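You operate a simulated robot arm through the tools that you are given. There is no shell and no other tool.

You are at the controls of a simulated robot arm. One attempt, no reset.

JOB
Bring the big shell over the middle of its stands and land it.
Fine: crane key on first; travel until the load meter says middle, then lower until the slings are slack and turn the key off. Hands off the shell while it moves, and out from under it. Where these are worked on the way, their far stop is far enough and under half their travel is too little: crane key.

The check looks at the end state, three seconds after you hand in, the way a careful person would. Anything else that was tipped, shoved, dropped, spilled or broken makes it a failure.

ROBOT AND FRAMES
A 6-joint arm with a two-finger gripper, fixed in place. Base frame: the origin is at the foot of the arm, x ahead of it, y to its left, z up. Lengths are in mm, angles in rad, forces in N, time in s.
With the tool pointing down near the work surface it reaches from about 360 to 860 mm from the base axis. Its first joint turns from -2.897 to 2.897 rad. Payload 2.45 kg.
The TCP is the grasp point between the finger pads, 20 mm short of the fingertips. In the tool frame z runs along the fingers and y along their closing line. The gripper opens to 140 mm. The gripper's body begins 168 mm behind the TCP.
Orientation is told as [roll, pitch, yaw] about the base's x, y, z axes, in that order, counted from this pose: with the fingers straight down and closing along the base's y, the tool's x points along the base's -x, its y along +y and its z along -z.

CONTROLS
- The arm moves only by the tool nudge_tool. Its argument "motion" is a list that holds one entry, the list of rows, each a list of 7 numbers: the shift along the base's x, y, z in mm, then the turn, a rotation vector about the base's x, y, z in rad, then the opening, from 0 (shut) to 1 (fully open). In form: [[[tx, ty, tz, wx, wy, wz, hand], ...]]. A call has 1 to 20 rows; each row shifts and turns the commanded pose from where the row before left it. A row lasts 0.2 s, in which the tool goes at most 50 mm and 0.15 rad; a call with a longer step from one row to the next is refused whole, and so is a gripper value outside its range. Where a pose cannot be reached the arm comes as near as it can. A force on the tool above 50 N (or 10 N above the force at the start of the call, whichever is more), or a blocked arm, ends the call early, and 0.2 s more pass. The fingers move at their own pace (about 45 mm/s each) and stop on an object; they squeeze with about 38 N. The grip force told is the motor's: it shows also when the fingers shut on nothing. Time passes only in rows, and 0.2 s behind the last, so rows that do not move let the fingers close. It gives the time, the measured TCP pose, the force on the tool (base axes), the opening and the grip force at its end, in the units of the frame above (readings bear some noise), with the torque about the TCP (base axes, N m) and any sound that the robot's microphone picked up.
- Cameras (640 x 400 px; columns grow to the right, rows downward): "scene" is fixed at [48.8, -651.3, 1615.5]; the picture's right is [0.34, -0.94, 0.00], its down [-0.62, -0.22, -0.75] and it looks along [0.71, 0.26, -0.66] (base axes); focal length 313 px, centre (320, 200). "wrist" rides on the gripper at [78, 11, -209] in the tool frame; the picture's right is [-0.14, 0.99, 0.00], its down [-0.92, -0.13, -0.37] and it looks along [-0.36, -0.05, 0.93] (tool axes); focal length 280 px, centre (320, 200). There is no depth. A picture from a camera that has moved, and an enlarged one, comes with that camera's place and axes in the base frame and with its lens.
- grab_frame(camera): a new picture of that camera. The clock stands still meanwhile.
- lift_body(by): slides the trunk up (or, below 0, down) by that many mm; the arm rides with it, the base frame stays. It gives what a move gives, with no picture.
- enlarge(camera, box): a new picture of the part [left, top, right, bottom] of that camera's present view, enlarged. The clock stands still meanwhile.
- sign_off(): hands the job in; it is judged then, once.

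Nothing tells you positions but the pictures and the camera data. Unless the task says otherwise, let go and move clear before handing in.

The tools are called after "Emit:" as a command line: name --argument value ..., lists and objects as JSON in quotes. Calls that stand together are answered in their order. nudge_tool: Moves the arm, as the interface text tells. Its arguments: {"type":"object","properties":{"motion":{"type":"array"}},"required":["motion"]} The other tools are called the same way: lift_body (by) slides the trunk up or down; grab_frame (camera) takes a picture; enlarge (camera, box) takes an enlarged picture of a part of a camera's view; sign_off () hands the job in.

At the start:

```text
t: 0.0
ee_pos: [386.5, -437.5, 1353.0]
tcp_rot: [0.001, 0.0, -0.001]
wrist_force: [-0.4, -0.3, -0.5]
torque: [-0.01, 0.02, 0.01]
width: 140.2
grasp_force: 0.1
trunk travel left (down, up): [-150.0, 80.0]
```

scene: 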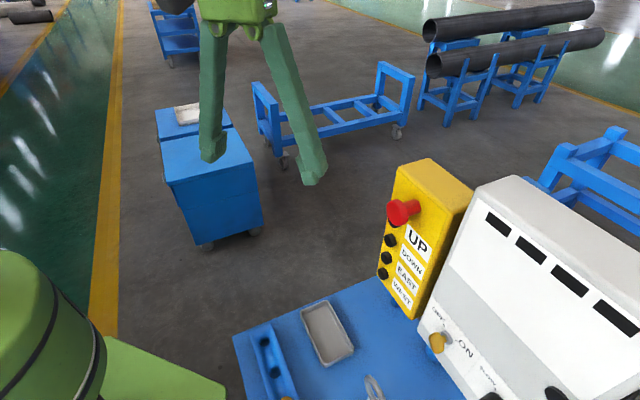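
wrist: 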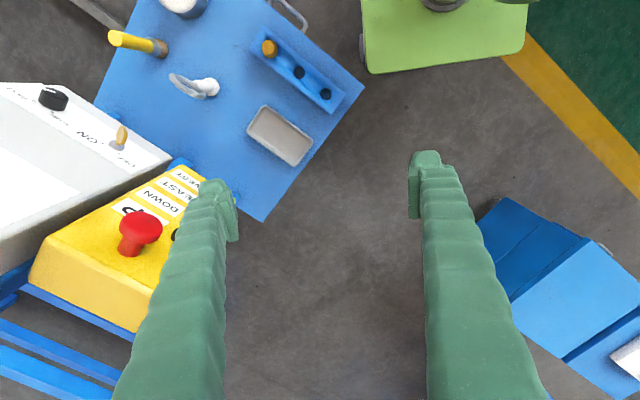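

I see a workbench with a yellow pendant (red stop, UP/DOWN/EAST/WEST buttons), and a white control box with a key-like toggle, slots/meter. I'll look more closely before moving.

Emit:
enlarge --camera "scene" --box '[360, 150, 640, 400]'

Emit:
enlarge --camera "wrist" --box '[0, 0, 380, 240]'

Emit:
enlarge --camera "scene" --box '[380, 0, 640, 200]'

Emit:
enlarge --camera "scene" --box '[220, 260, 480, 400]'

```text
1.60 times, centred on (500, 275) of scene
camera zoom: at [48.8, -651.3, 1615.5], right [0.34, -0.94, 0.0], down [-0.62, -0.22, -0.75], along [0.71, 0.26, -0.66], focal length 501 px, centre (32, 80)
```

zoom: 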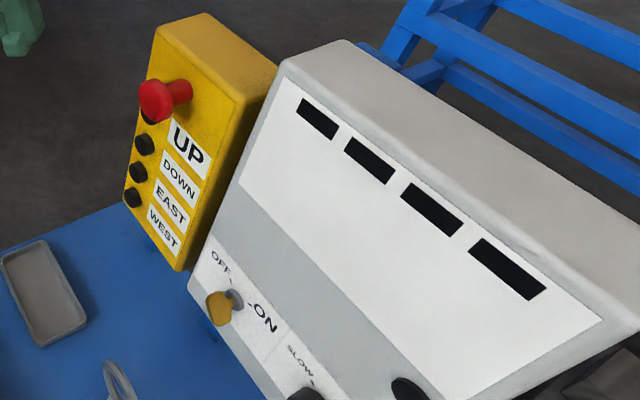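

```text
1.67 times, centred on (190, 120) of wrist
camera zoom: at [308.6, -426.3, 1561.5], right [0.14, 0.99, 0.0], down [0.92, -0.13, 0.37], along [0.36, -0.05, -0.93], focal length 467 px, centre (537, 333)
```

zoom: 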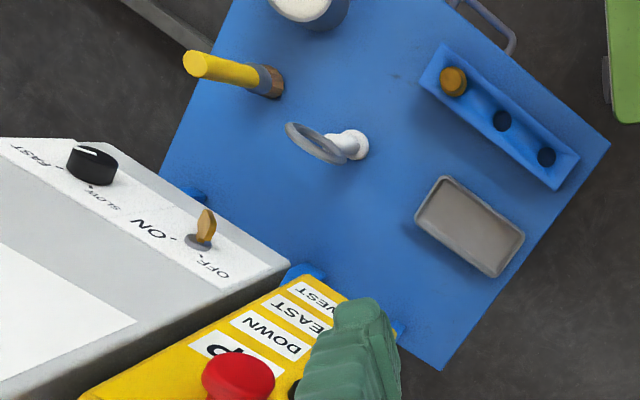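

```text
2.00 times, centred on (510, 100) of scene
camera zoom: at [48.8, -651.3, 1615.5], right [0.34, -0.94, 0.0], down [-0.62, -0.22, -0.75], along [0.71, 0.26, -0.66], focal length 626 px, centre (-60, 400)
```

zoom: 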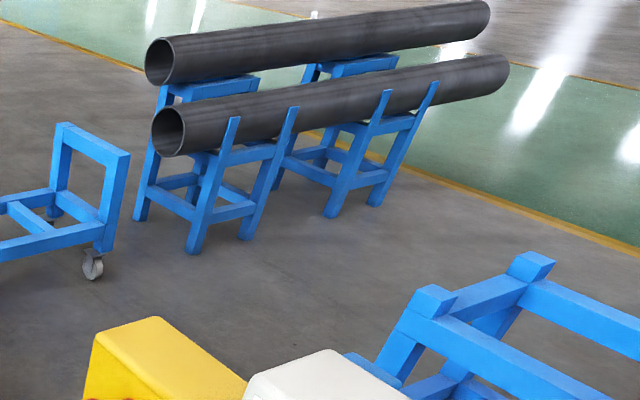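

```text
2.46 times, centred on (350, 330) of scene
camera zoom: at [48.8, -651.3, 1615.5], right [0.34, -0.94, 0.0], down [-0.62, -0.22, -0.75], along [0.71, 0.26, -0.66], focal length 770 px, centre (246, -120)
```

zoom: 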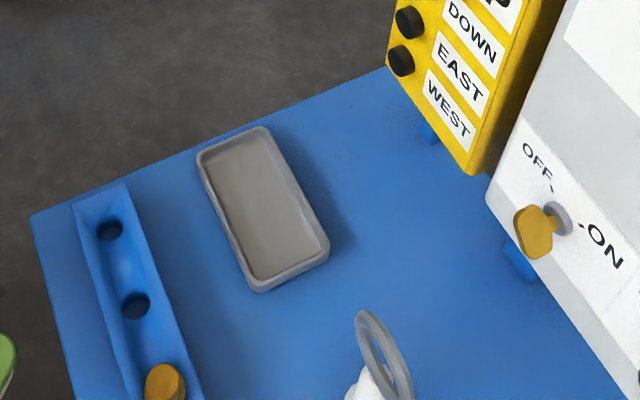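

The console with the key (OFF/ON) is to the right of the bench, and the shell is out of view. I'll tilt the wrist towards -y to see the console, its knobs and the crane area.

Emit:
nudge_tool --motion '[[[0, 0, 20, -0.14, 0, 0, 1], [0, 0, 20, -0.14, 0, 0, 1], [0, 0, 20, -0.14, 0, 0, 1], [0, 0, 0, -0.14, 0, 0, 1]]]'

Emit:
grab_frame --camera "wrist"

Emit:
grab_frame --camera "scene"

```text
t: 1.0
ee_pos: [384.8, -436.8, 1413.1]
tcp_rot: [-0.561, -0.003, 0.0]
wrist_force: [0.1, 0.4, -0.3]
torque: [0.0, 0.02, 0.01]
width: 140.0
grasp_force: 0.1
trunk travel left (down, up): [-150.0, 80.0]
```

```text
taken
camera wrist: at [308.4, -316.5, 1583.7], right [0.14, 0.84, -0.53], down [0.92, 0.09, 0.38], along [0.37, -0.54, -0.76], focal length 280 px, centre (320, 200)
```

wrist: 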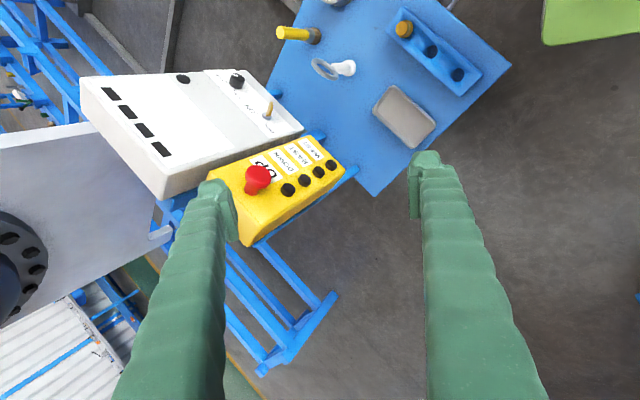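

```text
taken
```

scene: 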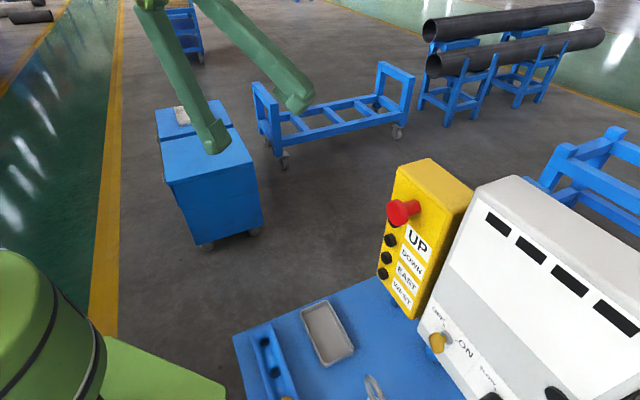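

The wrist now shows the console, pendant, and to the far left a large grey shell with a dark bolted flange. I'll tilt further to see the whole shell and stands.

Emit:
nudge_tool --motion '[[[0, 0, 0, -0.14, 0, 0, 1], [0, 0, 0, -0.14, 0, 0, 1], [0, 0, 0, -0.14, 0, 0, 1]]]'

Emit:
grab_frame --camera "wrist"

Emit:
enlarge --camera "wrist" --box '[60, 0, 380, 200]'

```text
t: 1.8
ee_pos: [386.2, -435.6, 1412.5]
tcp_rot: [-0.982, 0.0, 0.001]
wrist_force: [0.2, -0.2, -0.1]
torque: [0.0, 0.01, -0.02]
width: 140.2
grasp_force: 0.1
trunk travel left (down, up): [-150.0, 80.0]
```

```text
taken
camera wrist: at [308.8, -257.4, 1519.6], right [0.14, 0.55, -0.82], down [0.92, 0.24, 0.31], along [0.37, -0.8, -0.47], focal length 280 px, centre (320, 200)
```

wrist: 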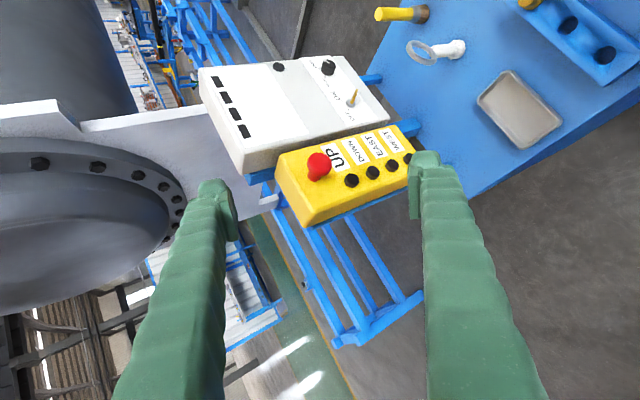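

```text
2.00 times, centred on (220, 100) of wrist
camera zoom: at [308.8, -257.4, 1519.6], right [0.14, 0.55, -0.82], down [0.92, 0.24, 0.31], along [0.37, -0.8, -0.47], focal length 561 px, centre (520, 400)
```

zoom: 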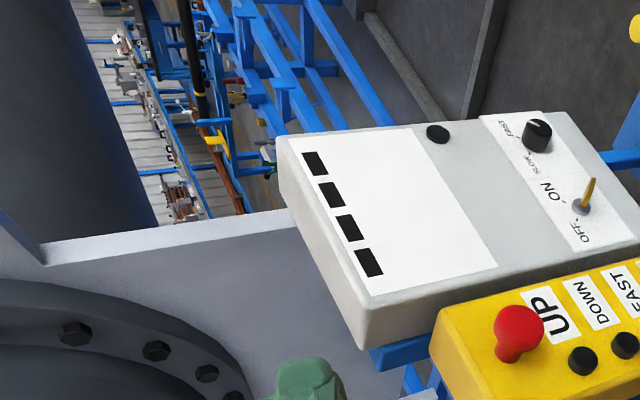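

The big grey shell with a flange hangs in the direction -y, beyond the console. I'll tilt the wrist up further to see the shell, slings and stands whole.

Emit:
nudge_tool --motion '[[[0, 20, 10, -0.14, 0, 0, 1], [0, 20, 10, -0.14, 0, 0, 1], [0, 20, 10, -0.14, 0, 0, 1], [0, 20, 10, -0.14, 0, 0, 1]]]'

Emit:
grab_frame --camera "wrist"

Emit:
grab_frame --camera "scene"

```text
t: 2.8
ee_pos: [387.8, -356.3, 1451.9]
tcp_rot: [-1.542, 0.002, 0.0]
wrist_force: [0.2, 0.6, 0.0]
torque: [0.01, -0.01, -0.04]
width: 140.0
grasp_force: 0.0
trunk travel left (down, up): [-150.0, 80.0]
```

```text
taken
camera wrist: at [309.7, -146.7, 1447.6], right [0.14, 0.03, -0.99], down [0.92, 0.37, 0.14], along [0.37, -0.93, 0.02], focal length 280 px, centre (320, 200)
```

wrist: 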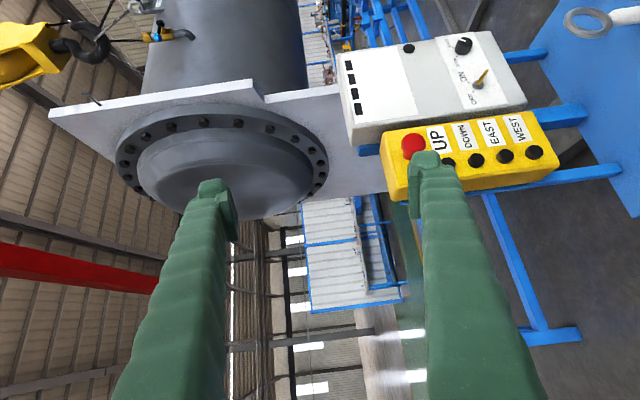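

```text
taken
```

scene: 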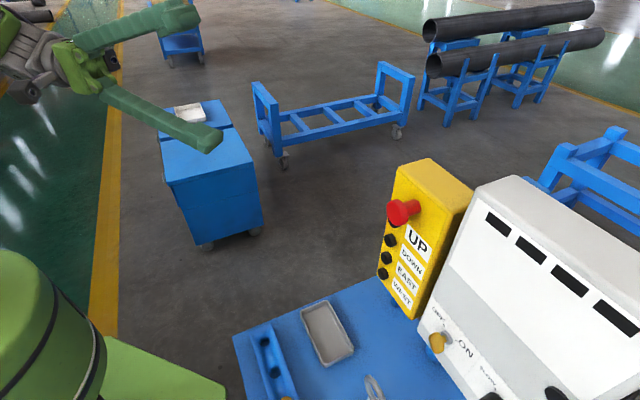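

The shell hangs from a crane hook about 1.5 m beyond the console; the console face and pendant face look near vertical, facing me. I'll enlarge these for precise geometry.

Emit:
enlarge --camera "wrist" --box '[320, 20, 560, 220]'

Emit:
enlarge --camera "scene" --box '[360, 140, 520, 320]'

Emit:
enlarge --camera "scene" --box '[400, 280, 600, 400]'

Emit:
enlarge --camera "wrist" --box '[0, 0, 400, 260]'

```text
2.00 times, centred on (440, 120) of wrist
camera zoom: at [309.7, -146.7, 1447.6], right [0.14, 0.03, -0.99], down [0.92, 0.37, 0.14], along [0.37, -0.93, 0.02], focal length 561 px, centre (80, 360)
```

zoom: 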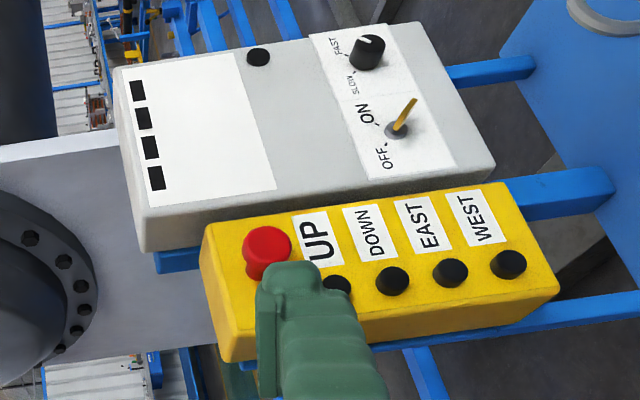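

```text
2.22 times, centred on (440, 230) of scene
camera zoom: at [48.8, -651.3, 1615.5], right [0.34, -0.94, 0.0], down [-0.62, -0.22, -0.75], along [0.71, 0.26, -0.66], focal length 696 px, centre (53, 133)
```

zoom: 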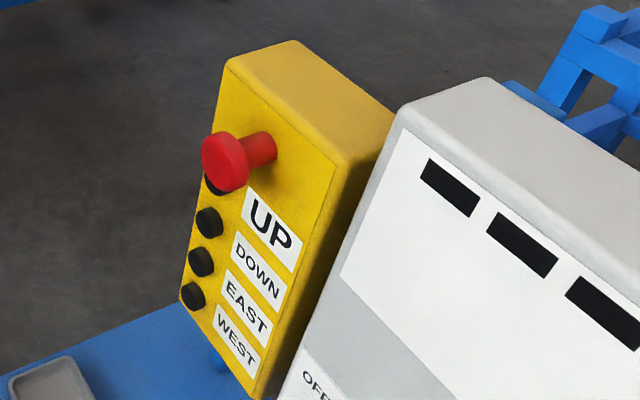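

```text
3.20 times, centred on (500, 340) of scene
camera zoom: at [48.8, -651.3, 1615.5], right [0.34, -0.94, 0.0], down [-0.62, -0.22, -0.75], along [0.71, 0.26, -0.66], focal length 1002 px, centre (-256, -248)
```

zoom: 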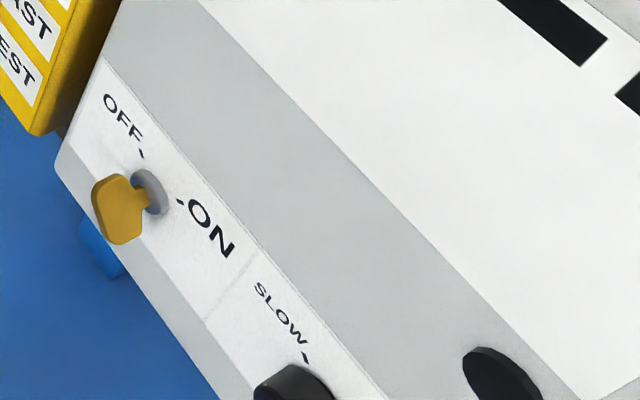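

```text
1.54 times, centred on (200, 130) of wrist
camera zoom: at [309.7, -146.7, 1447.6], right [0.14, 0.03, -0.99], down [0.92, 0.37, 0.14], along [0.37, -0.93, 0.02], focal length 431 px, centre (505, 308)
```

zoom: 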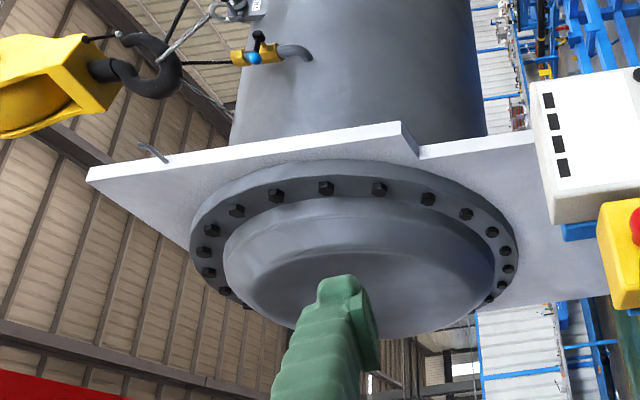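

The key (OFF at upper-left tick, ON at upper-right tick) I place near (331,-752,1101) with its axis along (-0.707,0.707,0); the pendant buttons DOWN/EAST/WEST at about (469,-641, z 1166/1112/1059). I'll check the speed knob's mark, then swing the tool to face the console.

Emit:
enlarge --camera "wrist" --box '[430, 20, 530, 110]'

Emit:
nudge_tool --motion '[[[-10, -20, -15, 0, 0, 0.131, 0.4], [-10, -20, -15, 0, 0, 0.131, 0.4], [-10, -20, -15, 0, 0, 0.131, 0.4], [-10, -20, -15, 0, 0, 0.131, 0.4], [-10, -20, -15, 0, 0, 0.131, 0.4], [-10, -20, -15, 0, 0, 0.131, 0.4]]]'

Emit:
grab_frame --camera "wrist"

Emit:
grab_frame --camera "scene"

```text
4.44 times, centred on (480, 65) of wrist
camera zoom: at [309.7, -146.7, 1447.6], right [0.14, 0.03, -0.99], down [0.92, 0.37, 0.14], along [0.37, -0.93, 0.02], focal length 1246 px, centre (-391, 800)
```

zoom: 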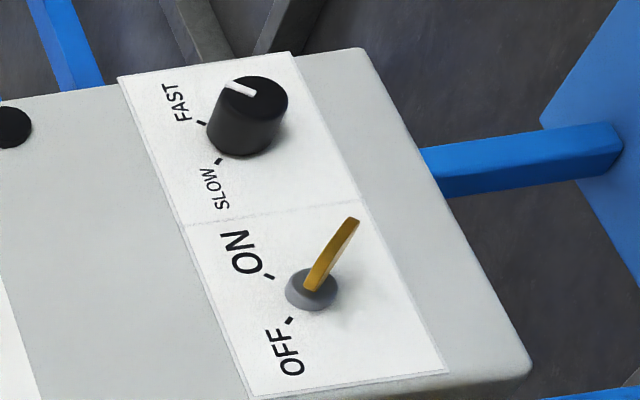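

```text
t: 4.2
ee_pos: [445.8, -476.8, 1430.2]
tcp_rot: [-1.537, 0.001, 0.553]
wrist_force: [-0.3, -0.2, -0.6]
torque: [-0.05, -0.01, -0.02]
width: 55.9
grasp_force: 0.1
out of reach, approached as far as the arm can: row 1, 2, 3, 4, 5, 6
trunk travel left (down, up): [-150.0, 80.0]
```

```text
taken
camera wrist: at [269.1, -339.7, 1426.5], right [0.1, 0.1, -0.99], down [0.59, 0.79, 0.14], along [0.8, -0.6, 0.02], focal length 280 px, centre (320, 200)
```

wrist: 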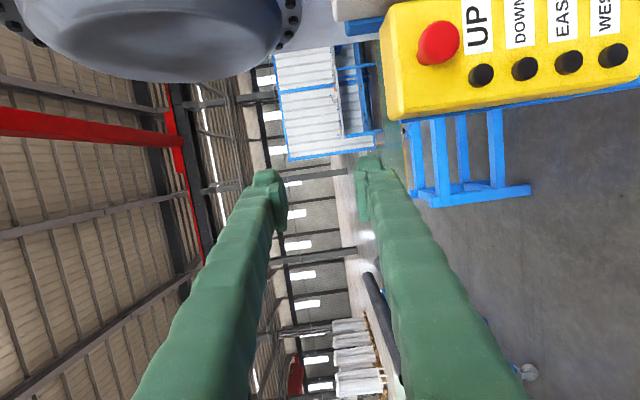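

```text
taken
```

scene: 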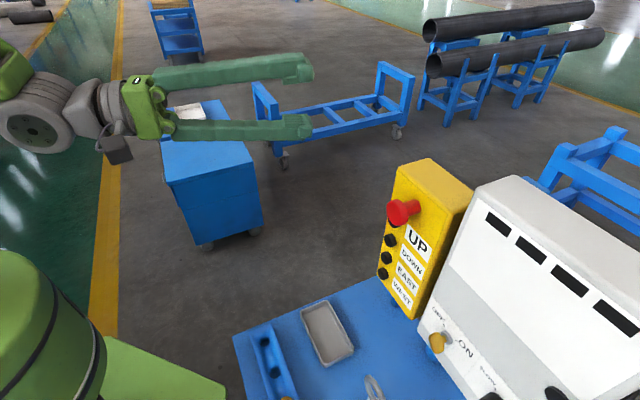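

The wrist was too close to the base to follow that path, so it stopped short. I'll first shift with small steps in -y to see where the commanded pose lies.

Emit:
nudge_tool --motion '[[[-20, -20, 0, 0, 0, 0, 0.4]]]'

```text
t: 4.6
ee_pos: [439.4, -484.5, 1434.5]
tcp_rot: [-1.536, 0.001, 0.539]
wrist_force: [0.2, 0.3, -0.2]
torque: [0.01, 0.0, -0.02]
width: 55.9
grasp_force: 0.1
out of reach, approached as far as the arm can: row 1
trunk travel left (down, up): [-150.0, 80.0]
```

Emit:
nudge_tool --motion '[[[0, -40, 0, 0, 0, 0, 0.4], [0, -40, 0, 0, 0, 0, 0.4]]]'

```text
t: 5.2
ee_pos: [474.3, -534.7, 1441.8]
tcp_rot: [-1.532, 0.0, 0.532]
wrist_force: [-1.1, -0.7, -0.5]
torque: [0.01, 0.03, 0.01]
width: 56.1
grasp_force: 0.0
out of reach, approached as far as the arm can: row 1, 2
trunk travel left (down, up): [-150.0, 80.0]
```

Emit:
grab_frame --camera "scene"

Emit:
grab_frame --camera "wrist"

```text
taken
```

scene: 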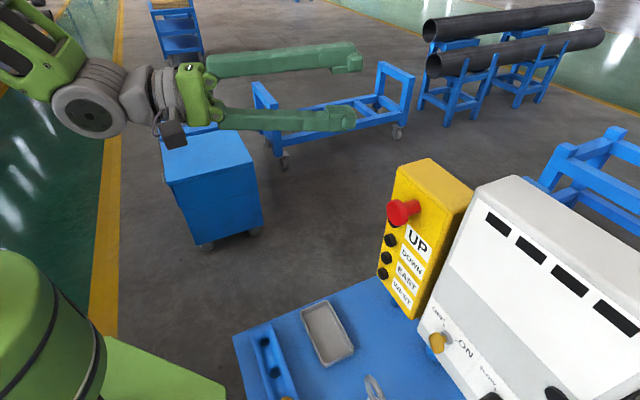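

```text
taken
camera wrist: at [302.3, -393.9, 1438.2], right [0.1, 0.1, -0.99], down [0.61, 0.78, 0.14], along [0.79, -0.62, 0.01], focal length 280 px, centre (320, 200)
```

wrist: 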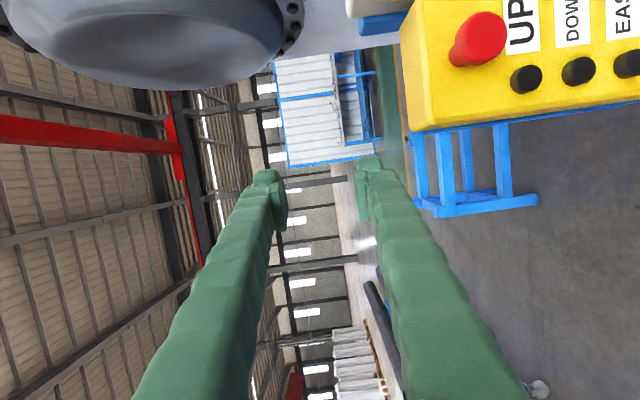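

Emit:
nudge_tool --motion '[[[-20, -35, -5, 0, 0, 0, 0.4], [-20, -35, -5, 0, 0, 0, 0.4]]]'

```text
t: 5.8
ee_pos: [487.5, -563.0, 1443.6]
tcp_rot: [-1.53, 0.001, 0.517]
wrist_force: [0.6, -0.1, -0.5]
torque: [-0.01, -0.04, -0.01]
width: 56.0
grasp_force: 0.1
out of reach, approached as far as the arm can: row 1, 2
trunk travel left (down, up): [-150.0, 80.0]
```

The arm seems stuck in a poor wrist configuration. I'll back off to the tool-down pose and then approach the console by tilting straight towards it.

Emit:
nudge_tool --motion '[[[0, 30, 0, 0, 0, -0.13, 0.4], [0, 30, 0, 0, 0, -0.13, 0.4], [0, 30, 0, 0, 0, -0.13, 0.4], [0, 30, 0, 0, 0, -0.13, 0.4]]]'

```text
t: 6.8
ee_pos: [485.8, -441.4, 1443.6]
tcp_rot: [-1.537, 0.001, 0.032]
wrist_force: [-0.5, 0.2, 0.0]
torque: [0.0, -0.02, -0.04]
width: 55.9
grasp_force: 0.2
trunk travel left (down, up): [-150.0, 80.0]
```

Emit:
nudge_tool --motion '[[[-10, 0, 0, 0.14, 0, 0, 0.4], [-10, 0, 0, 0.14, 0, 0, 0.4], [-10, 0, 0, 0.14, 0, 0, 0.4], [-10, 0, 0, 0.14, 0, 0, 0.4], [-10, 0, 0, 0.14, 0, 0, 0.4], [-10, 0, 0, 0.14, 0, 0, 0.4], [-10, 0, 0, 0.14, 0, 0, 0.4], [-10, 0, 0, 0.14, 0, 0, 0.4], [-10, 0, 0, 0.14, 0, 0, 0.4], [-10, 0, 0, 0.14, 0, 0, 0.4], [0, 0, 0, 0.137, 0, -0.03, 0.4]]]'

```text
t: 9.2
ee_pos: [386.0, -443.8, 1445.9]
tcp_rot: [0.004, -0.032, -0.028]
wrist_force: [0.2, -0.6, -0.6]
torque: [0.05, 0.01, 0.04]
width: 56.0
grasp_force: 0.0
trunk travel left (down, up): [-150.0, 80.0]
```

Tool is pointing down again. Now I move it to the front of the console (still high and clear), ready to tilt toward the key.

Emit:
nudge_tool --motion '[[[-37, -5, -15, 0, 0.032, 0.028, 0.4], [-37, -5, -15, 0, 0, 0, 0.4], [-37, -5, -15, 0, 0, 0, 0.4], [-37, -5, -15, 0, 0, 0, 0.4], [-37, -5, -15, 0, 0, 0, 0.4], [-37, -5, -15, 0, 0, 0, 0.4], [-37, -5, -15, 0, 0, 0, 0.4], [-37, -5, -15, 0, 0, 0, 0.4]]]'

Emit:
grab_frame --camera "scene"

Emit:
grab_frame --camera "wrist"

```text
t: 11.0
ee_pos: [88.5, -481.6, 1324.1]
tcp_rot: [-0.002, -0.001, 0.0]
wrist_force: [-0.9, -0.8, -0.2]
torque: [0.01, -0.02, -0.01]
width: 55.8
grasp_force: 0.1
trunk travel left (down, up): [-150.0, 80.0]
```

```text
taken
```

scene: 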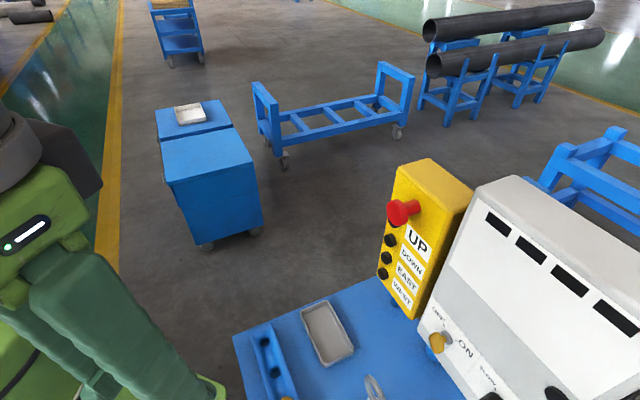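

```text
taken
camera wrist: at [10.5, -472.5, 1533.7], right [0.14, 0.99, 0.0], down [0.92, -0.13, 0.37], along [0.37, -0.05, -0.93], focal length 280 px, centre (320, 200)
```

wrist: 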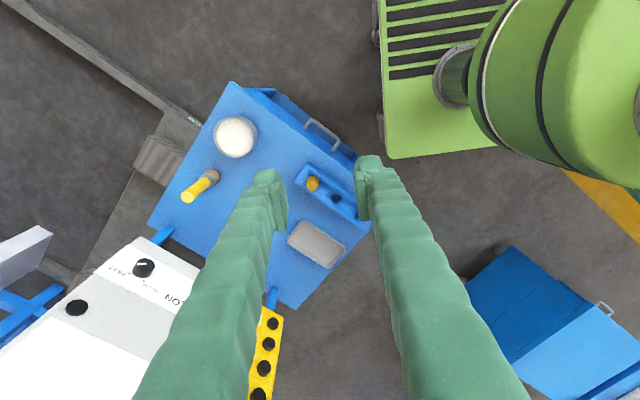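

Now I tilt the tool 90° about the console's row axis while advancing, so it faces the key in its OFF orientation.

Emit:
nudge_tool --motion '[[[15, -17, -3, -0.099, -0.099, 0, 0.4], [15, -17, -3, -0.099, -0.099, 0, 0.4], [15, -17, -3, -0.099, -0.099, 0, 0.4], [15, -17, -3, -0.099, -0.099, 0, 0.4], [15, -17, -3, -0.099, -0.099, 0, 0.4], [15, -17, -3, -0.099, -0.099, 0, 0.4]]]'

Emit:
grab_frame --camera "scene"

Emit:
grab_frame --camera "wrist"

```text
t: 12.4
ee_pos: [179.6, -585.5, 1306.3]
tcp_rot: [-0.669, -0.554, 0.195]
wrist_force: [-0.7, 0.1, -0.3]
torque: [0.01, 0.0, 0.04]
width: 56.1
grasp_force: 0.1
trunk travel left (down, up): [-150.0, 80.0]
```

```text
taken
```

scene: 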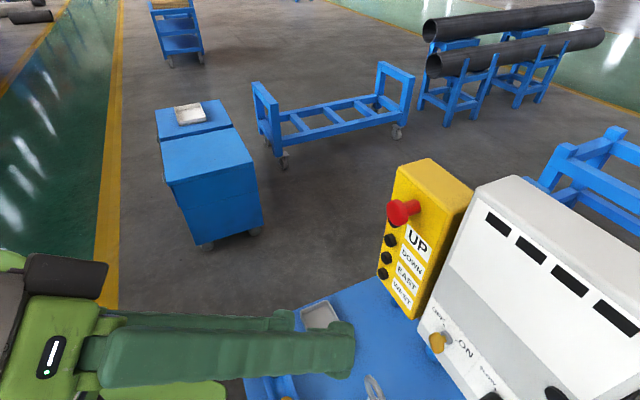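

```text
taken
camera wrist: at [6.2, -479.3, 1398.4], right [0.28, 0.85, -0.45], down [0.55, 0.24, 0.8], along [0.78, -0.47, -0.4], focal length 280 px, centre (320, 200)
```

wrist: 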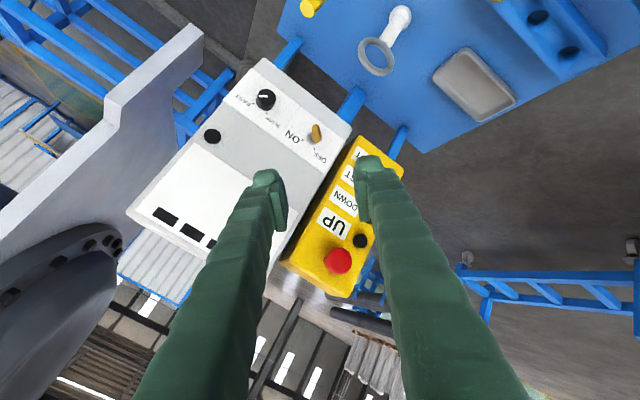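

Emit:
nudge_tool --motion '[[[14, -17, -17, -0.0861, -0.0861, 0, 0.4], [14, -17, -17, -0.0861, -0.0861, 0, 0.4], [14, -17, -17, -0.0861, -0.0861, 0, 0.4], [14, -17, -17, -0.0861, -0.0861, 0, 0.4], [14, -17, -17, -0.0861, -0.0861, 0, 0.4], [14, -17, -17, -0.0861, -0.0861, 0, 0.4]]]'

Emit:
grab_frame --camera "scene"

Emit:
grab_frame --camera "wrist"

```text
t: 13.8
ee_pos: [223.8, -806.4, 1412.3]
tcp_rot: [-1.421, -0.854, 0.738]
wrist_force: [0.7, 0.3, 0.3]
torque: [-0.04, -0.02, 0.06]
width: 55.9
grasp_force: 0.2
out of reach, approached as far as the arm can: row 2, 3, 4, 5, 6
trunk travel left (down, up): [-150.0, 80.0]
```

```text
taken
```

scene: 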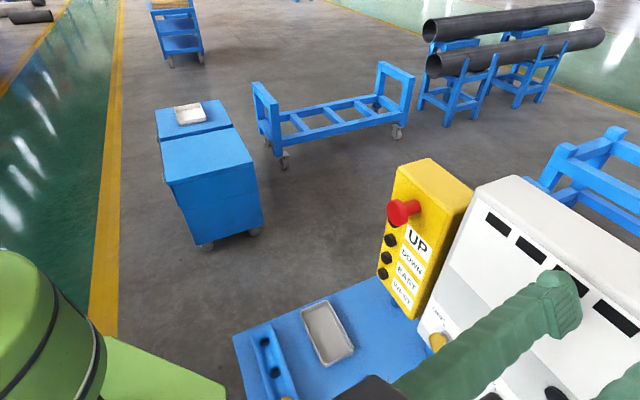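

```text
taken
camera wrist: at [35.5, -698.4, 1366.2], right [0.52, 0.67, -0.54], down [0.11, 0.57, 0.81], along [0.85, -0.48, 0.22], focal length 280 px, centre (320, 200)
```

wrist: 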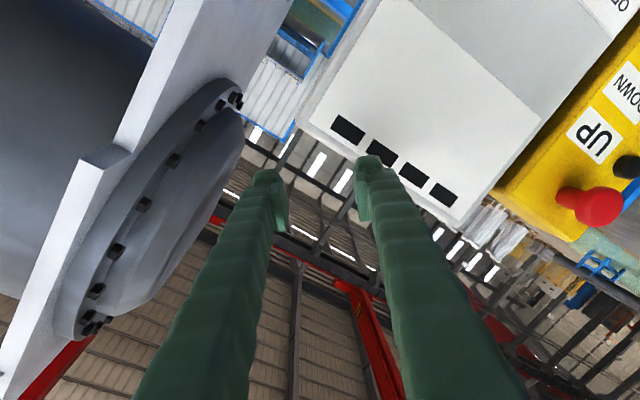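

The solver drifted up and right (now about (224,-806,1412)), though the orientation is nearly what I want and nothing was touched. I'll back off slightly from the face and test small steps downward.

Emit:
nudge_tool --motion '[[[-12, 12, 0, 0, 0, 0, 0.4], [-12, 12, 0, 0, 0, 0, 0.4], [0, 0, -20, 0, 0, 0, 0.4], [0, 0, -20, 0, 0, 0, 0.4]]]'

```text
t: 14.8
ee_pos: [186.7, -813.4, 1410.3]
tcp_rot: [-1.442, -0.842, 0.743]
wrist_force: [-0.4, -0.8, 0.4]
torque: [0.01, -0.04, 0.03]
width: 55.9
grasp_force: 0.1
out of reach, approached as far as the arm can: row 1, 2, 3, 4
trunk travel left (down, up): [-150.0, 80.0]
```

Moves keep being refused because the wrist is too close to the shoulder at this height. Lowering the trunk should help reach the key; the tool is clear of everything, so I'll do that.

Emit:
lift_body --by -100

Emit:
grab_frame --camera "scene"

Emit:
grab_frame --camera "wrist"

```text
t: 16.1
ee_pos: [188.1, -813.0, 1311.8]
tcp_rot: [-1.445, -0.84, 0.744]
wrist_force: [0.2, 0.3, 0.3]
torque: [0.01, 0.04, -0.01]
width: 56.3
grasp_force: 0.0
trunk travel left (down, up): [-50.0, 180.0]
```

```text
taken
```

scene: 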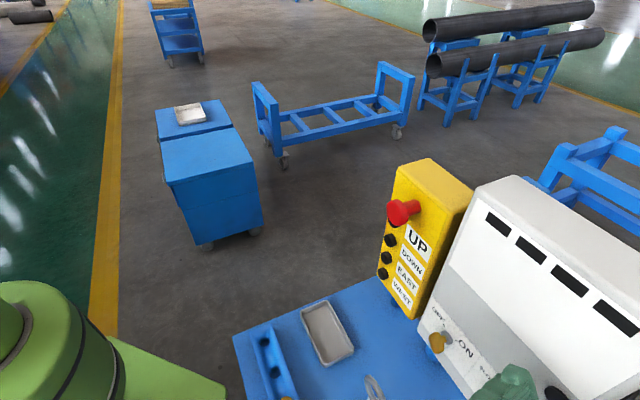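

```text
taken
camera wrist: at [0.1, -703.0, 1263.2], right [0.52, 0.65, -0.55], down [0.12, 0.58, 0.8], along [0.84, -0.48, 0.23], focal length 280 px, centre (320, 200)
```

wrist: 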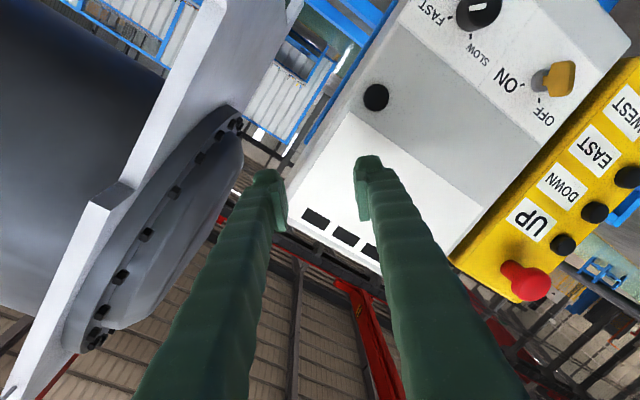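

Emit:
nudge_tool --motion '[[[0, 0, 0, 0, 0, 0, 0.4]]]'

Emit:
nudge_tool --motion '[[[0, 0, -20, 0, 0, 0, 0.4]]]'

```text
t: 16.5
ee_pos: [187.1, -812.6, 1312.0]
tcp_rot: [-1.442, -0.843, 0.744]
wrist_force: [-0.2, 1.1, 0.0]
torque: [-0.01, -0.01, 0.02]
width: 56.1
grasp_force: 0.1
trunk travel left (down, up): [-50.0, 180.0]
```

```text
t: 16.9
ee_pos: [185.9, -818.1, 1296.1]
tcp_rot: [-1.435, -0.848, 0.742]
wrist_force: [0.7, -0.9, -0.5]
torque: [0.01, 0.02, 0.01]
width: 56.0
grasp_force: 0.1
out of reach, approached as far as the arm can: row 1
trunk travel left (down, up): [-50.0, 180.0]
```

Emit:
nudge_tool --motion '[[[0, 0, 0, 0, 0, -0.1, 0.4]]]'

Emit:
nudge_tool --motion '[[[0, 0, -20, 0, 0, 0, 0.4]]]'

```text
t: 17.3
ee_pos: [179.3, -831.9, 1314.8]
tcp_rot: [-1.423, -0.851, 0.637]
wrist_force: [-0.5, -0.4, 0.3]
torque: [0.01, 0.0, 0.0]
width: 56.0
grasp_force: 0.0
out of reach, approached as far as the arm can: row 1
trunk travel left (down, up): [-50.0, 180.0]
```

```text
t: 17.7
ee_pos: [173.0, -843.5, 1306.6]
tcp_rot: [-1.429, -0.85, 0.638]
wrist_force: [0.1, -0.4, -0.5]
torque: [-0.04, -0.05, 0.0]
width: 56.0
grasp_force: 0.2
out of reach, approached as far as the arm can: row 1
trunk travel left (down, up): [-50.0, 180.0]
```

Horizontal approach isn't reachable, but a tilted one (about 45° down) was fine. I'll go back to tool-down away from the face, re-yaw so the fingers close along the console's row, and then approach tilted; the key can be turned by pushing its bow sideways.

Emit:
nudge_tool --motion '[[[-10, 25, 0, 0.0987, 0.0911, 0, 0.3], [-10, 25, 0, 0.0987, 0.0911, 0, 0.3], [-10, 25, 0, 0.0987, 0.0911, 0, 0.3], [-10, 25, 0, 0.0987, 0.0911, 0, 0.3], [-10, 25, 0, 0.0987, 0.0911, 0, 0.3], [-10, 25, 0, 0.0987, 0.0911, 0, 0.3]]]'

```text
t: 19.1
ee_pos: [113.3, -693.9, 1308.0]
tcp_rot: [-0.495, -0.485, 0.022]
wrist_force: [-0.6, -0.1, 0.3]
torque: [-0.03, 0.0, -0.01]
width: 42.1
grasp_force: 0.0
trunk travel left (down, up): [-50.0, 180.0]
```

Emit:
nudge_tool --motion '[[[10, 10, 0, 0.06, -0.06, -0.105, 0.3], [10, 10, 0, 0.06, -0.06, -0.105, 0.3], [10, 10, 0, 0.06, -0.06, -0.105, 0.3], [10, 10, 0, 0.06, -0.06, -0.105, 0.3], [10, 10, 0, 0.06, -0.06, -0.105, 0.3]]]'

Emit:
grab_frame --camera "wrist"

Emit:
grab_frame --camera "scene"

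```text
t: 20.3
ee_pos: [163.8, -643.5, 1308.4]
tcp_rot: [-0.037, -0.66, -0.766]
wrist_force: [0.8, 0.4, 0.2]
torque: [0.0, -0.02, -0.02]
width: 42.1
grasp_force: 0.1
trunk travel left (down, up): [-50.0, 180.0]
```

```text
taken
camera wrist: at [40.6, -500.0, 1423.4], right [0.78, 0.62, 0.06], down [0.28, -0.43, 0.86], along [0.56, -0.66, -0.51], focal length 280 px, centre (320, 200)
```

wrist: 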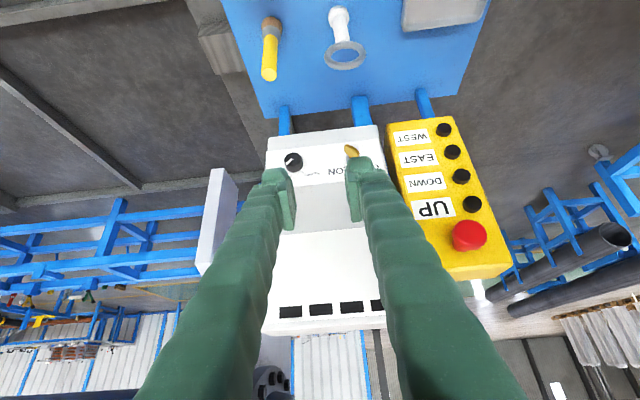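

```text
taken
```

scene: 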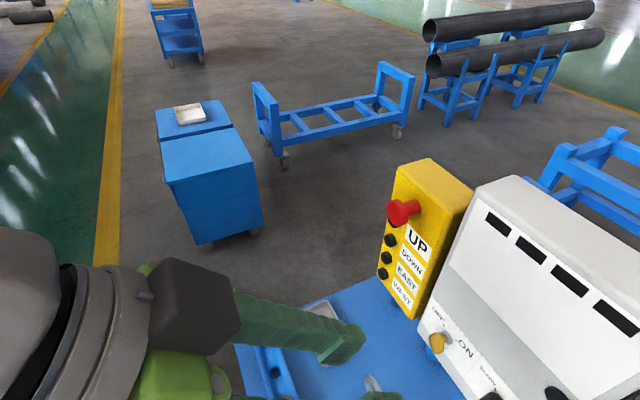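

Good, the tool now faces the console at a tilt with the fingers spread along its row. I'll enlarge the key and buttons for exact positions.

Emit:
enlarge --camera "wrist" --box '[260, 110, 400, 200]'

Emit:
enlarge --camera "wrist" --box '[380, 110, 520, 280]'

```text
4.44 times, centred on (330, 155) of wrist
camera zoom: at [40.6, -500.0, 1423.4], right [0.78, 0.62, 0.06], down [0.28, -0.43, 0.86], along [0.56, -0.66, -0.51], focal length 1246 px, centre (276, 400)
```

zoom: 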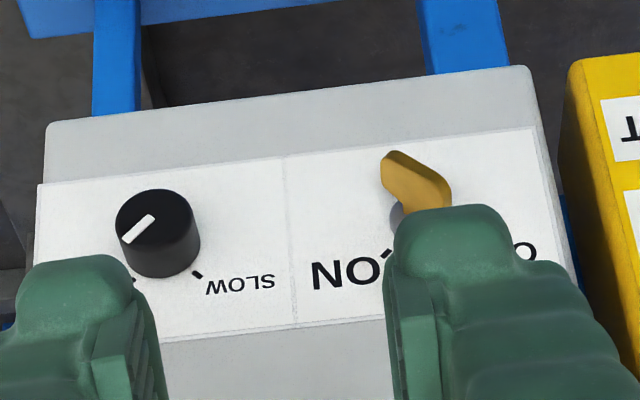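

```text
2.35 times, centred on (450, 195) of wrist
camera zoom: at [40.6, -500.0, 1423.4], right [0.78, 0.62, 0.06], down [0.28, -0.43, 0.86], along [0.56, -0.66, -0.51], focal length 660 px, centre (14, 212)
```

zoom: 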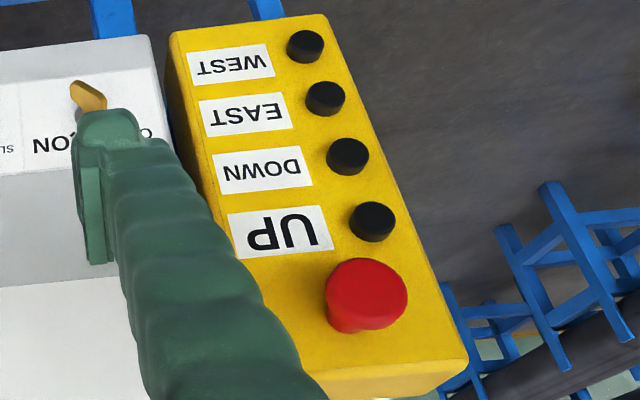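

Key axis is around row-coordinate e1≈297, z≈1102; the buttons are WEST z≈1064, EAST z≈1115.5, DOWN z≈1168.5 at x≈469, y≈-640. I close the fingers and move to a stand-off left of the key.

Emit:
nudge_tool --motion '[[[30, -6, -20, 0, 0, 0, 0], [30, -6, -20, 0, 0, 0, 0], [30, -6, -20, 0, 0, 0, 0], [30, -6, -20, 0, 0, 0, 0], [30, -7, -20, 0, 0, 0, 0]]]'

Emit:
grab_frame --camera "wrist"

Emit:
grab_frame --camera "scene"

```text
t: 21.5
ee_pos: [315.1, -676.7, 1206.0]
tcp_rot: [-0.039, -0.658, -0.762]
wrist_force: [0.5, -0.5, -0.3]
torque: [0.03, 0.05, -0.01]
width: 0.0
grasp_force: 29.7
trunk travel left (down, up): [-50.0, 180.0]
```

```text
taken
camera wrist: at [191.0, -532.3, 1322.2], right [0.78, 0.62, 0.05], down [0.28, -0.43, 0.86], along [0.56, -0.65, -0.51], focal length 280 px, centre (320, 200)
```

wrist: 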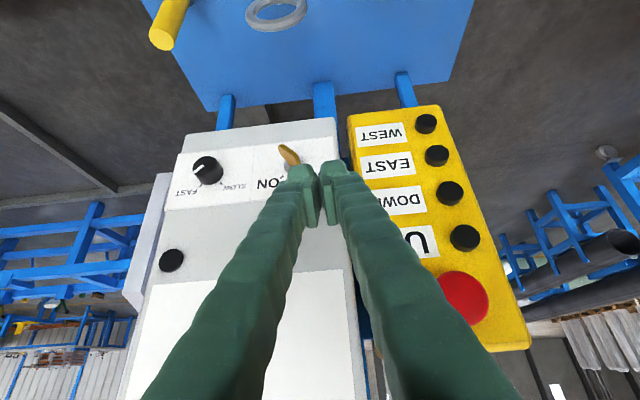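

```text
taken
```

scene: 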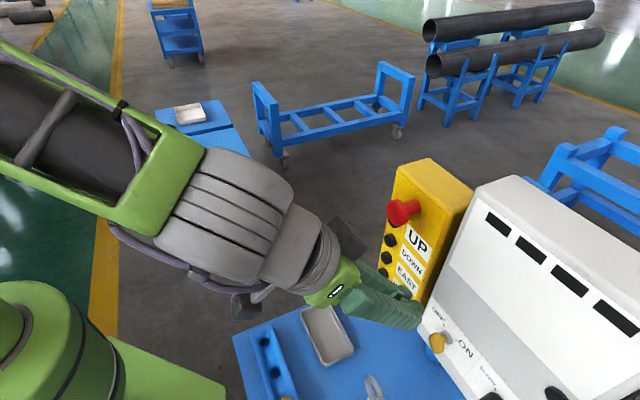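

Emit:
nudge_tool --motion '[[[0, 0, -22, 0, 0, 0, 0], [0, 0, -22, 0, 0, 0, 0], [0, 0, -22, 0, 0, 0, 0], [12, -12, 0, 0, 0, 0, 0], [12, -12, 0, 0, 0, 0, 0]]]'

Emit:
grab_frame --camera "wrist"

Emit:
enlarge --camera "scene" --box '[360, 240, 520, 400]'

Emit:
enlarge --camera "wrist" --box '[250, 120, 390, 210]'

```text
t: 22.7
ee_pos: [337.2, -698.8, 1141.6]
tcp_rot: [-0.038, -0.659, -0.764]
wrist_force: [-1.1, 0.6, 0.5]
torque: [0.02, -0.01, 0.01]
width: 0.0
grasp_force: 29.9
trunk travel left (down, up): [-50.0, 180.0]
```

```text
taken
camera wrist: at [214.3, -555.3, 1257.4], right [0.78, 0.62, 0.05], down [0.28, -0.43, 0.86], along [0.56, -0.65, -0.51], focal length 280 px, centre (320, 200)
```

wrist: 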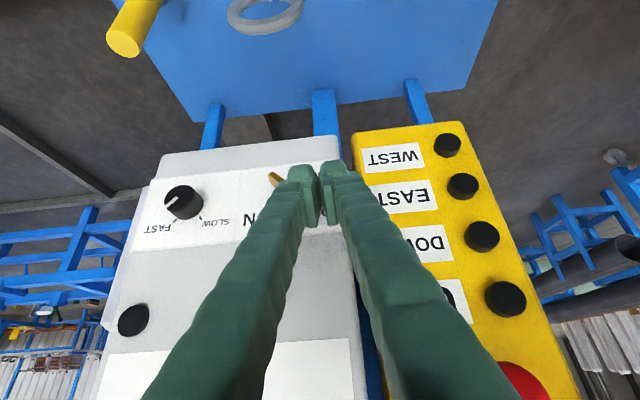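

```text
2.50 times, centred on (440, 320) of scene
camera zoom: at [48.8, -651.3, 1615.5], right [0.34, -0.94, 0.0], down [-0.62, -0.22, -0.75], along [0.71, 0.26, -0.66], focal length 782 px, centre (20, -100)
```

zoom: 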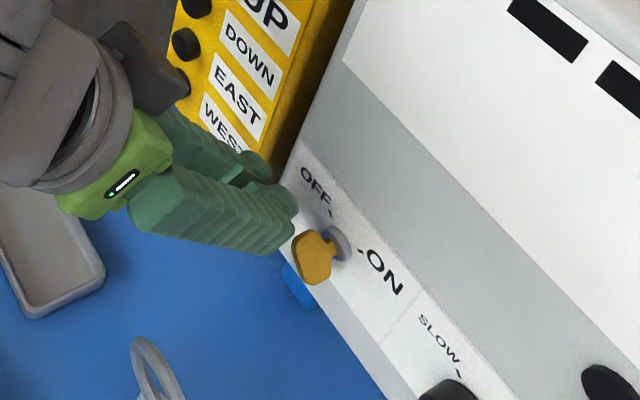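

```text
4.44 times, centred on (320, 165) of wrist
camera zoom: at [214.3, -555.3, 1257.4], right [0.78, 0.62, 0.05], down [0.28, -0.43, 0.86], along [0.56, -0.65, -0.51], focal length 1246 px, centre (320, 356)
```

zoom: 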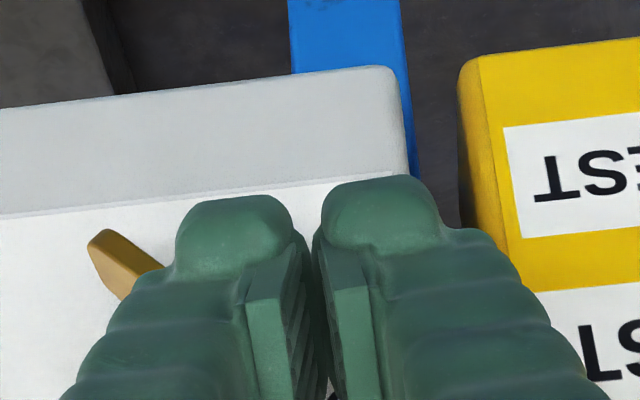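

The closed fingertips look thicker (about 50 mm overall) than I assumed, so I shift a little more left before closing in beside the key's upper-left edge.

Emit:
nudge_tool --motion '[[[8, 8, 0, 0, 0, 0, 0], [9, -9, -3, 0, 0, 0, 0], [8, -8, -3, 0, 0, 0, 0]]]'

Emit:
enlarge --camera "scene" --box '[380, 280, 500, 380]'

Emit:
enlarge --camera "wrist" --box '[250, 120, 390, 210]'

```text
t: 23.5
ee_pos: [362.1, -708.7, 1136.0]
tcp_rot: [-0.037, -0.659, -0.765]
wrist_force: [0.6, -0.9, 0.0]
torque: [0.01, 0.02, 0.01]
width: 0.0
grasp_force: 29.1
trunk travel left (down, up): [-50.0, 180.0]
```

```text
4.00 times, centred on (440, 330) of scene
camera zoom: at [48.8, -651.3, 1615.5], right [0.34, -0.94, 0.0], down [-0.62, -0.22, -0.75], along [0.71, 0.26, -0.66], focal length 1252 px, centre (-160, -320)
```

zoom: 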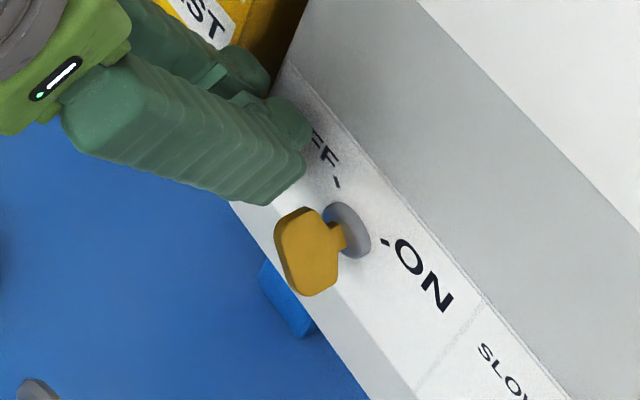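

```text
4.44 times, centred on (320, 165) of wrist
camera zoom: at [239.3, -564.9, 1251.5], right [0.78, 0.62, 0.05], down [0.28, -0.43, 0.86], along [0.56, -0.65, -0.51], focal length 1246 px, centre (320, 356)
```

zoom: 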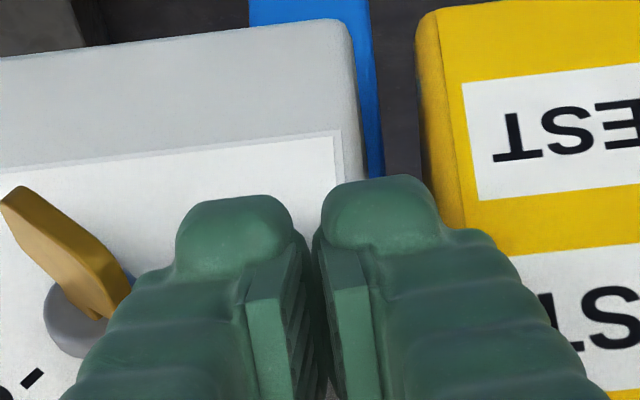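

The fingertips are just left of the key's upper edge. I push right along the row in small steps and check.

Emit:
nudge_tool --motion '[[[-3.5, -3.5, 0, 0, 0, 0, 0], [-3.5, -3.5, 0, 0, 0, 0, 0], [-3.5, -3.5, 0, 0, 0, 0, 0], [-3.5, -3.5, 0, 0, 0, 0, 0], [-3.5, -3.5, 0, 0, 0, 0, 0]]]'

Emit:
enlarge --camera "scene" --box '[380, 280, 500, 380]'

Emit:
enlarge --camera "wrist" --box '[250, 120, 390, 210]'

```text
t: 24.7
ee_pos: [346.9, -724.3, 1137.7]
tcp_rot: [-0.04, -0.662, -0.761]
wrist_force: [8.5, 10.0, 12.3]
torque: [0.23, 0.14, 0.13]
width: 0.2
grasp_force: 29.1
trunk travel left (down, up): [-50.0, 180.0]
```

```text
4.00 times, centred on (440, 330) of scene
camera zoom: at [48.8, -651.3, 1615.5], right [0.34, -0.94, 0.0], down [-0.62, -0.22, -0.75], along [0.71, 0.26, -0.66], focal length 1252 px, centre (-160, -320)
```

zoom: 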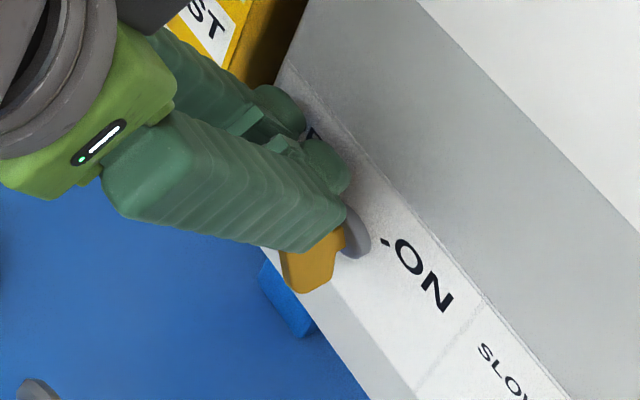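

```text
4.44 times, centred on (320, 165) of wrist
camera zoom: at [222.7, -580.1, 1253.5], right [0.78, 0.63, 0.05], down [0.28, -0.42, 0.86], along [0.56, -0.65, -0.51], focal length 1246 px, centre (320, 356)
```

zoom: 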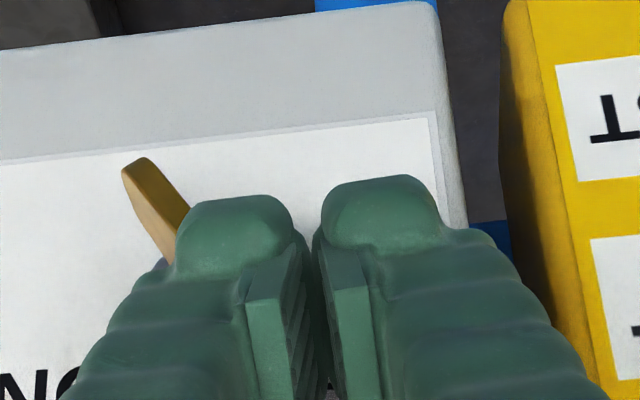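

The key has begun to turn clockwise (force about 18 N). I keep pushing.

Emit:
nudge_tool --motion '[[[-3.5, -3.5, 0, 0, 0, 0, 0], [-3.5, -3.5, 0, 0, 0, 0, 0], [-3.5, -3.5, 0, 0, 0, 0, 0]]]'

Emit:
enlarge --camera "scene" --box '[380, 280, 500, 380]'

Emit:
enlarge --camera "wrist" --box '[250, 120, 390, 210]'

```text
t: 25.5
ee_pos: [334.9, -734.7, 1135.1]
tcp_rot: [-0.038, -0.657, -0.764]
wrist_force: [3.3, 4.2, 3.5]
torque: [0.08, -0.07, -0.01]
width: 0.0
grasp_force: 29.3
trunk travel left (down, up): [-50.0, 180.0]
```

```text
4.00 times, centred on (440, 330) of scene
camera zoom: at [48.8, -651.3, 1615.5], right [0.34, -0.94, 0.0], down [-0.62, -0.22, -0.75], along [0.71, 0.26, -0.66], focal length 1252 px, centre (-160, -320)
```

zoom: 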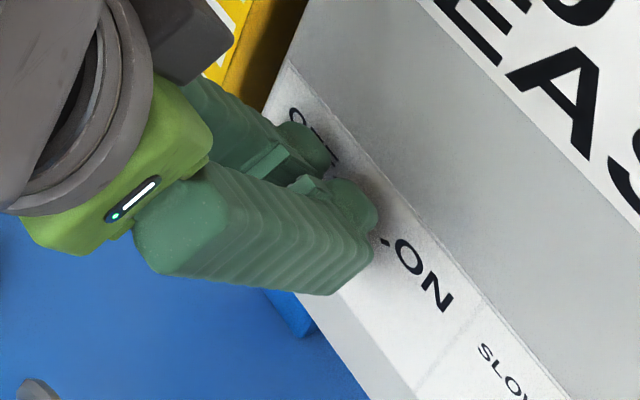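

```text
4.44 times, centred on (320, 165) of wrist
camera zoom: at [211.6, -591.6, 1251.1], right [0.78, 0.62, 0.05], down [0.28, -0.43, 0.86], along [0.56, -0.65, -0.51], focal length 1246 px, centre (320, 356)
```

zoom: 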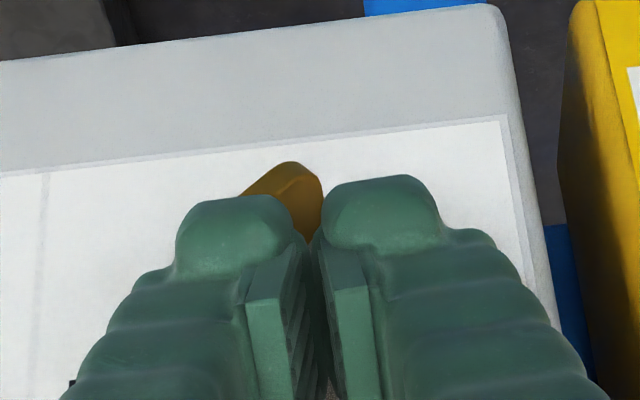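

The panel has lit up with text — the key seems to be on. Let me look at the whole panel.

Emit:
grab_frame --camera "scene"

Emit:
enlarge --camera "scene" --box '[400, 150, 640, 400]'

```text
taken
```

scene: 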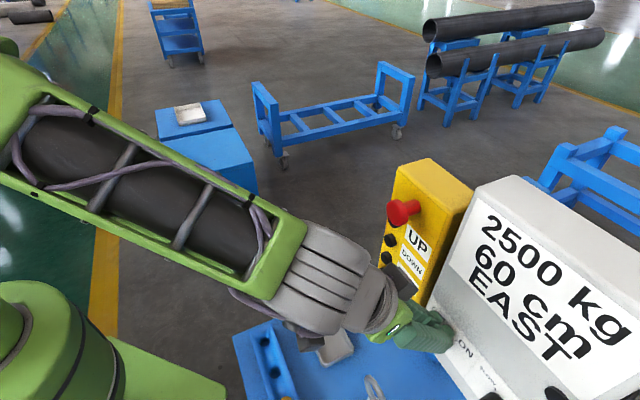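

```text
1.60 times, centred on (520, 275) of scene
camera zoom: at [48.8, -651.3, 1615.5], right [0.34, -0.94, 0.0], down [-0.62, -0.22, -0.75], along [0.71, 0.26, -0.66], focal length 501 px, centre (0, 80)
```

zoom: 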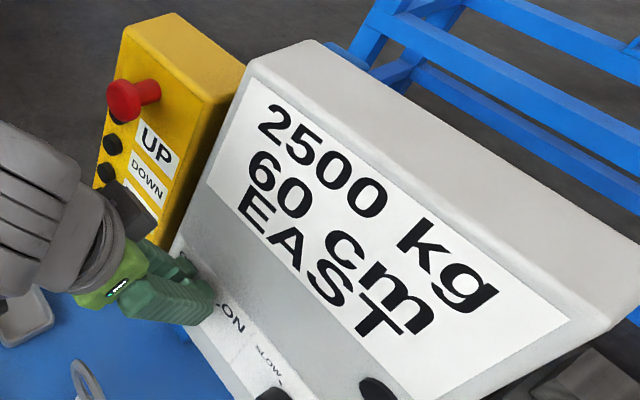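

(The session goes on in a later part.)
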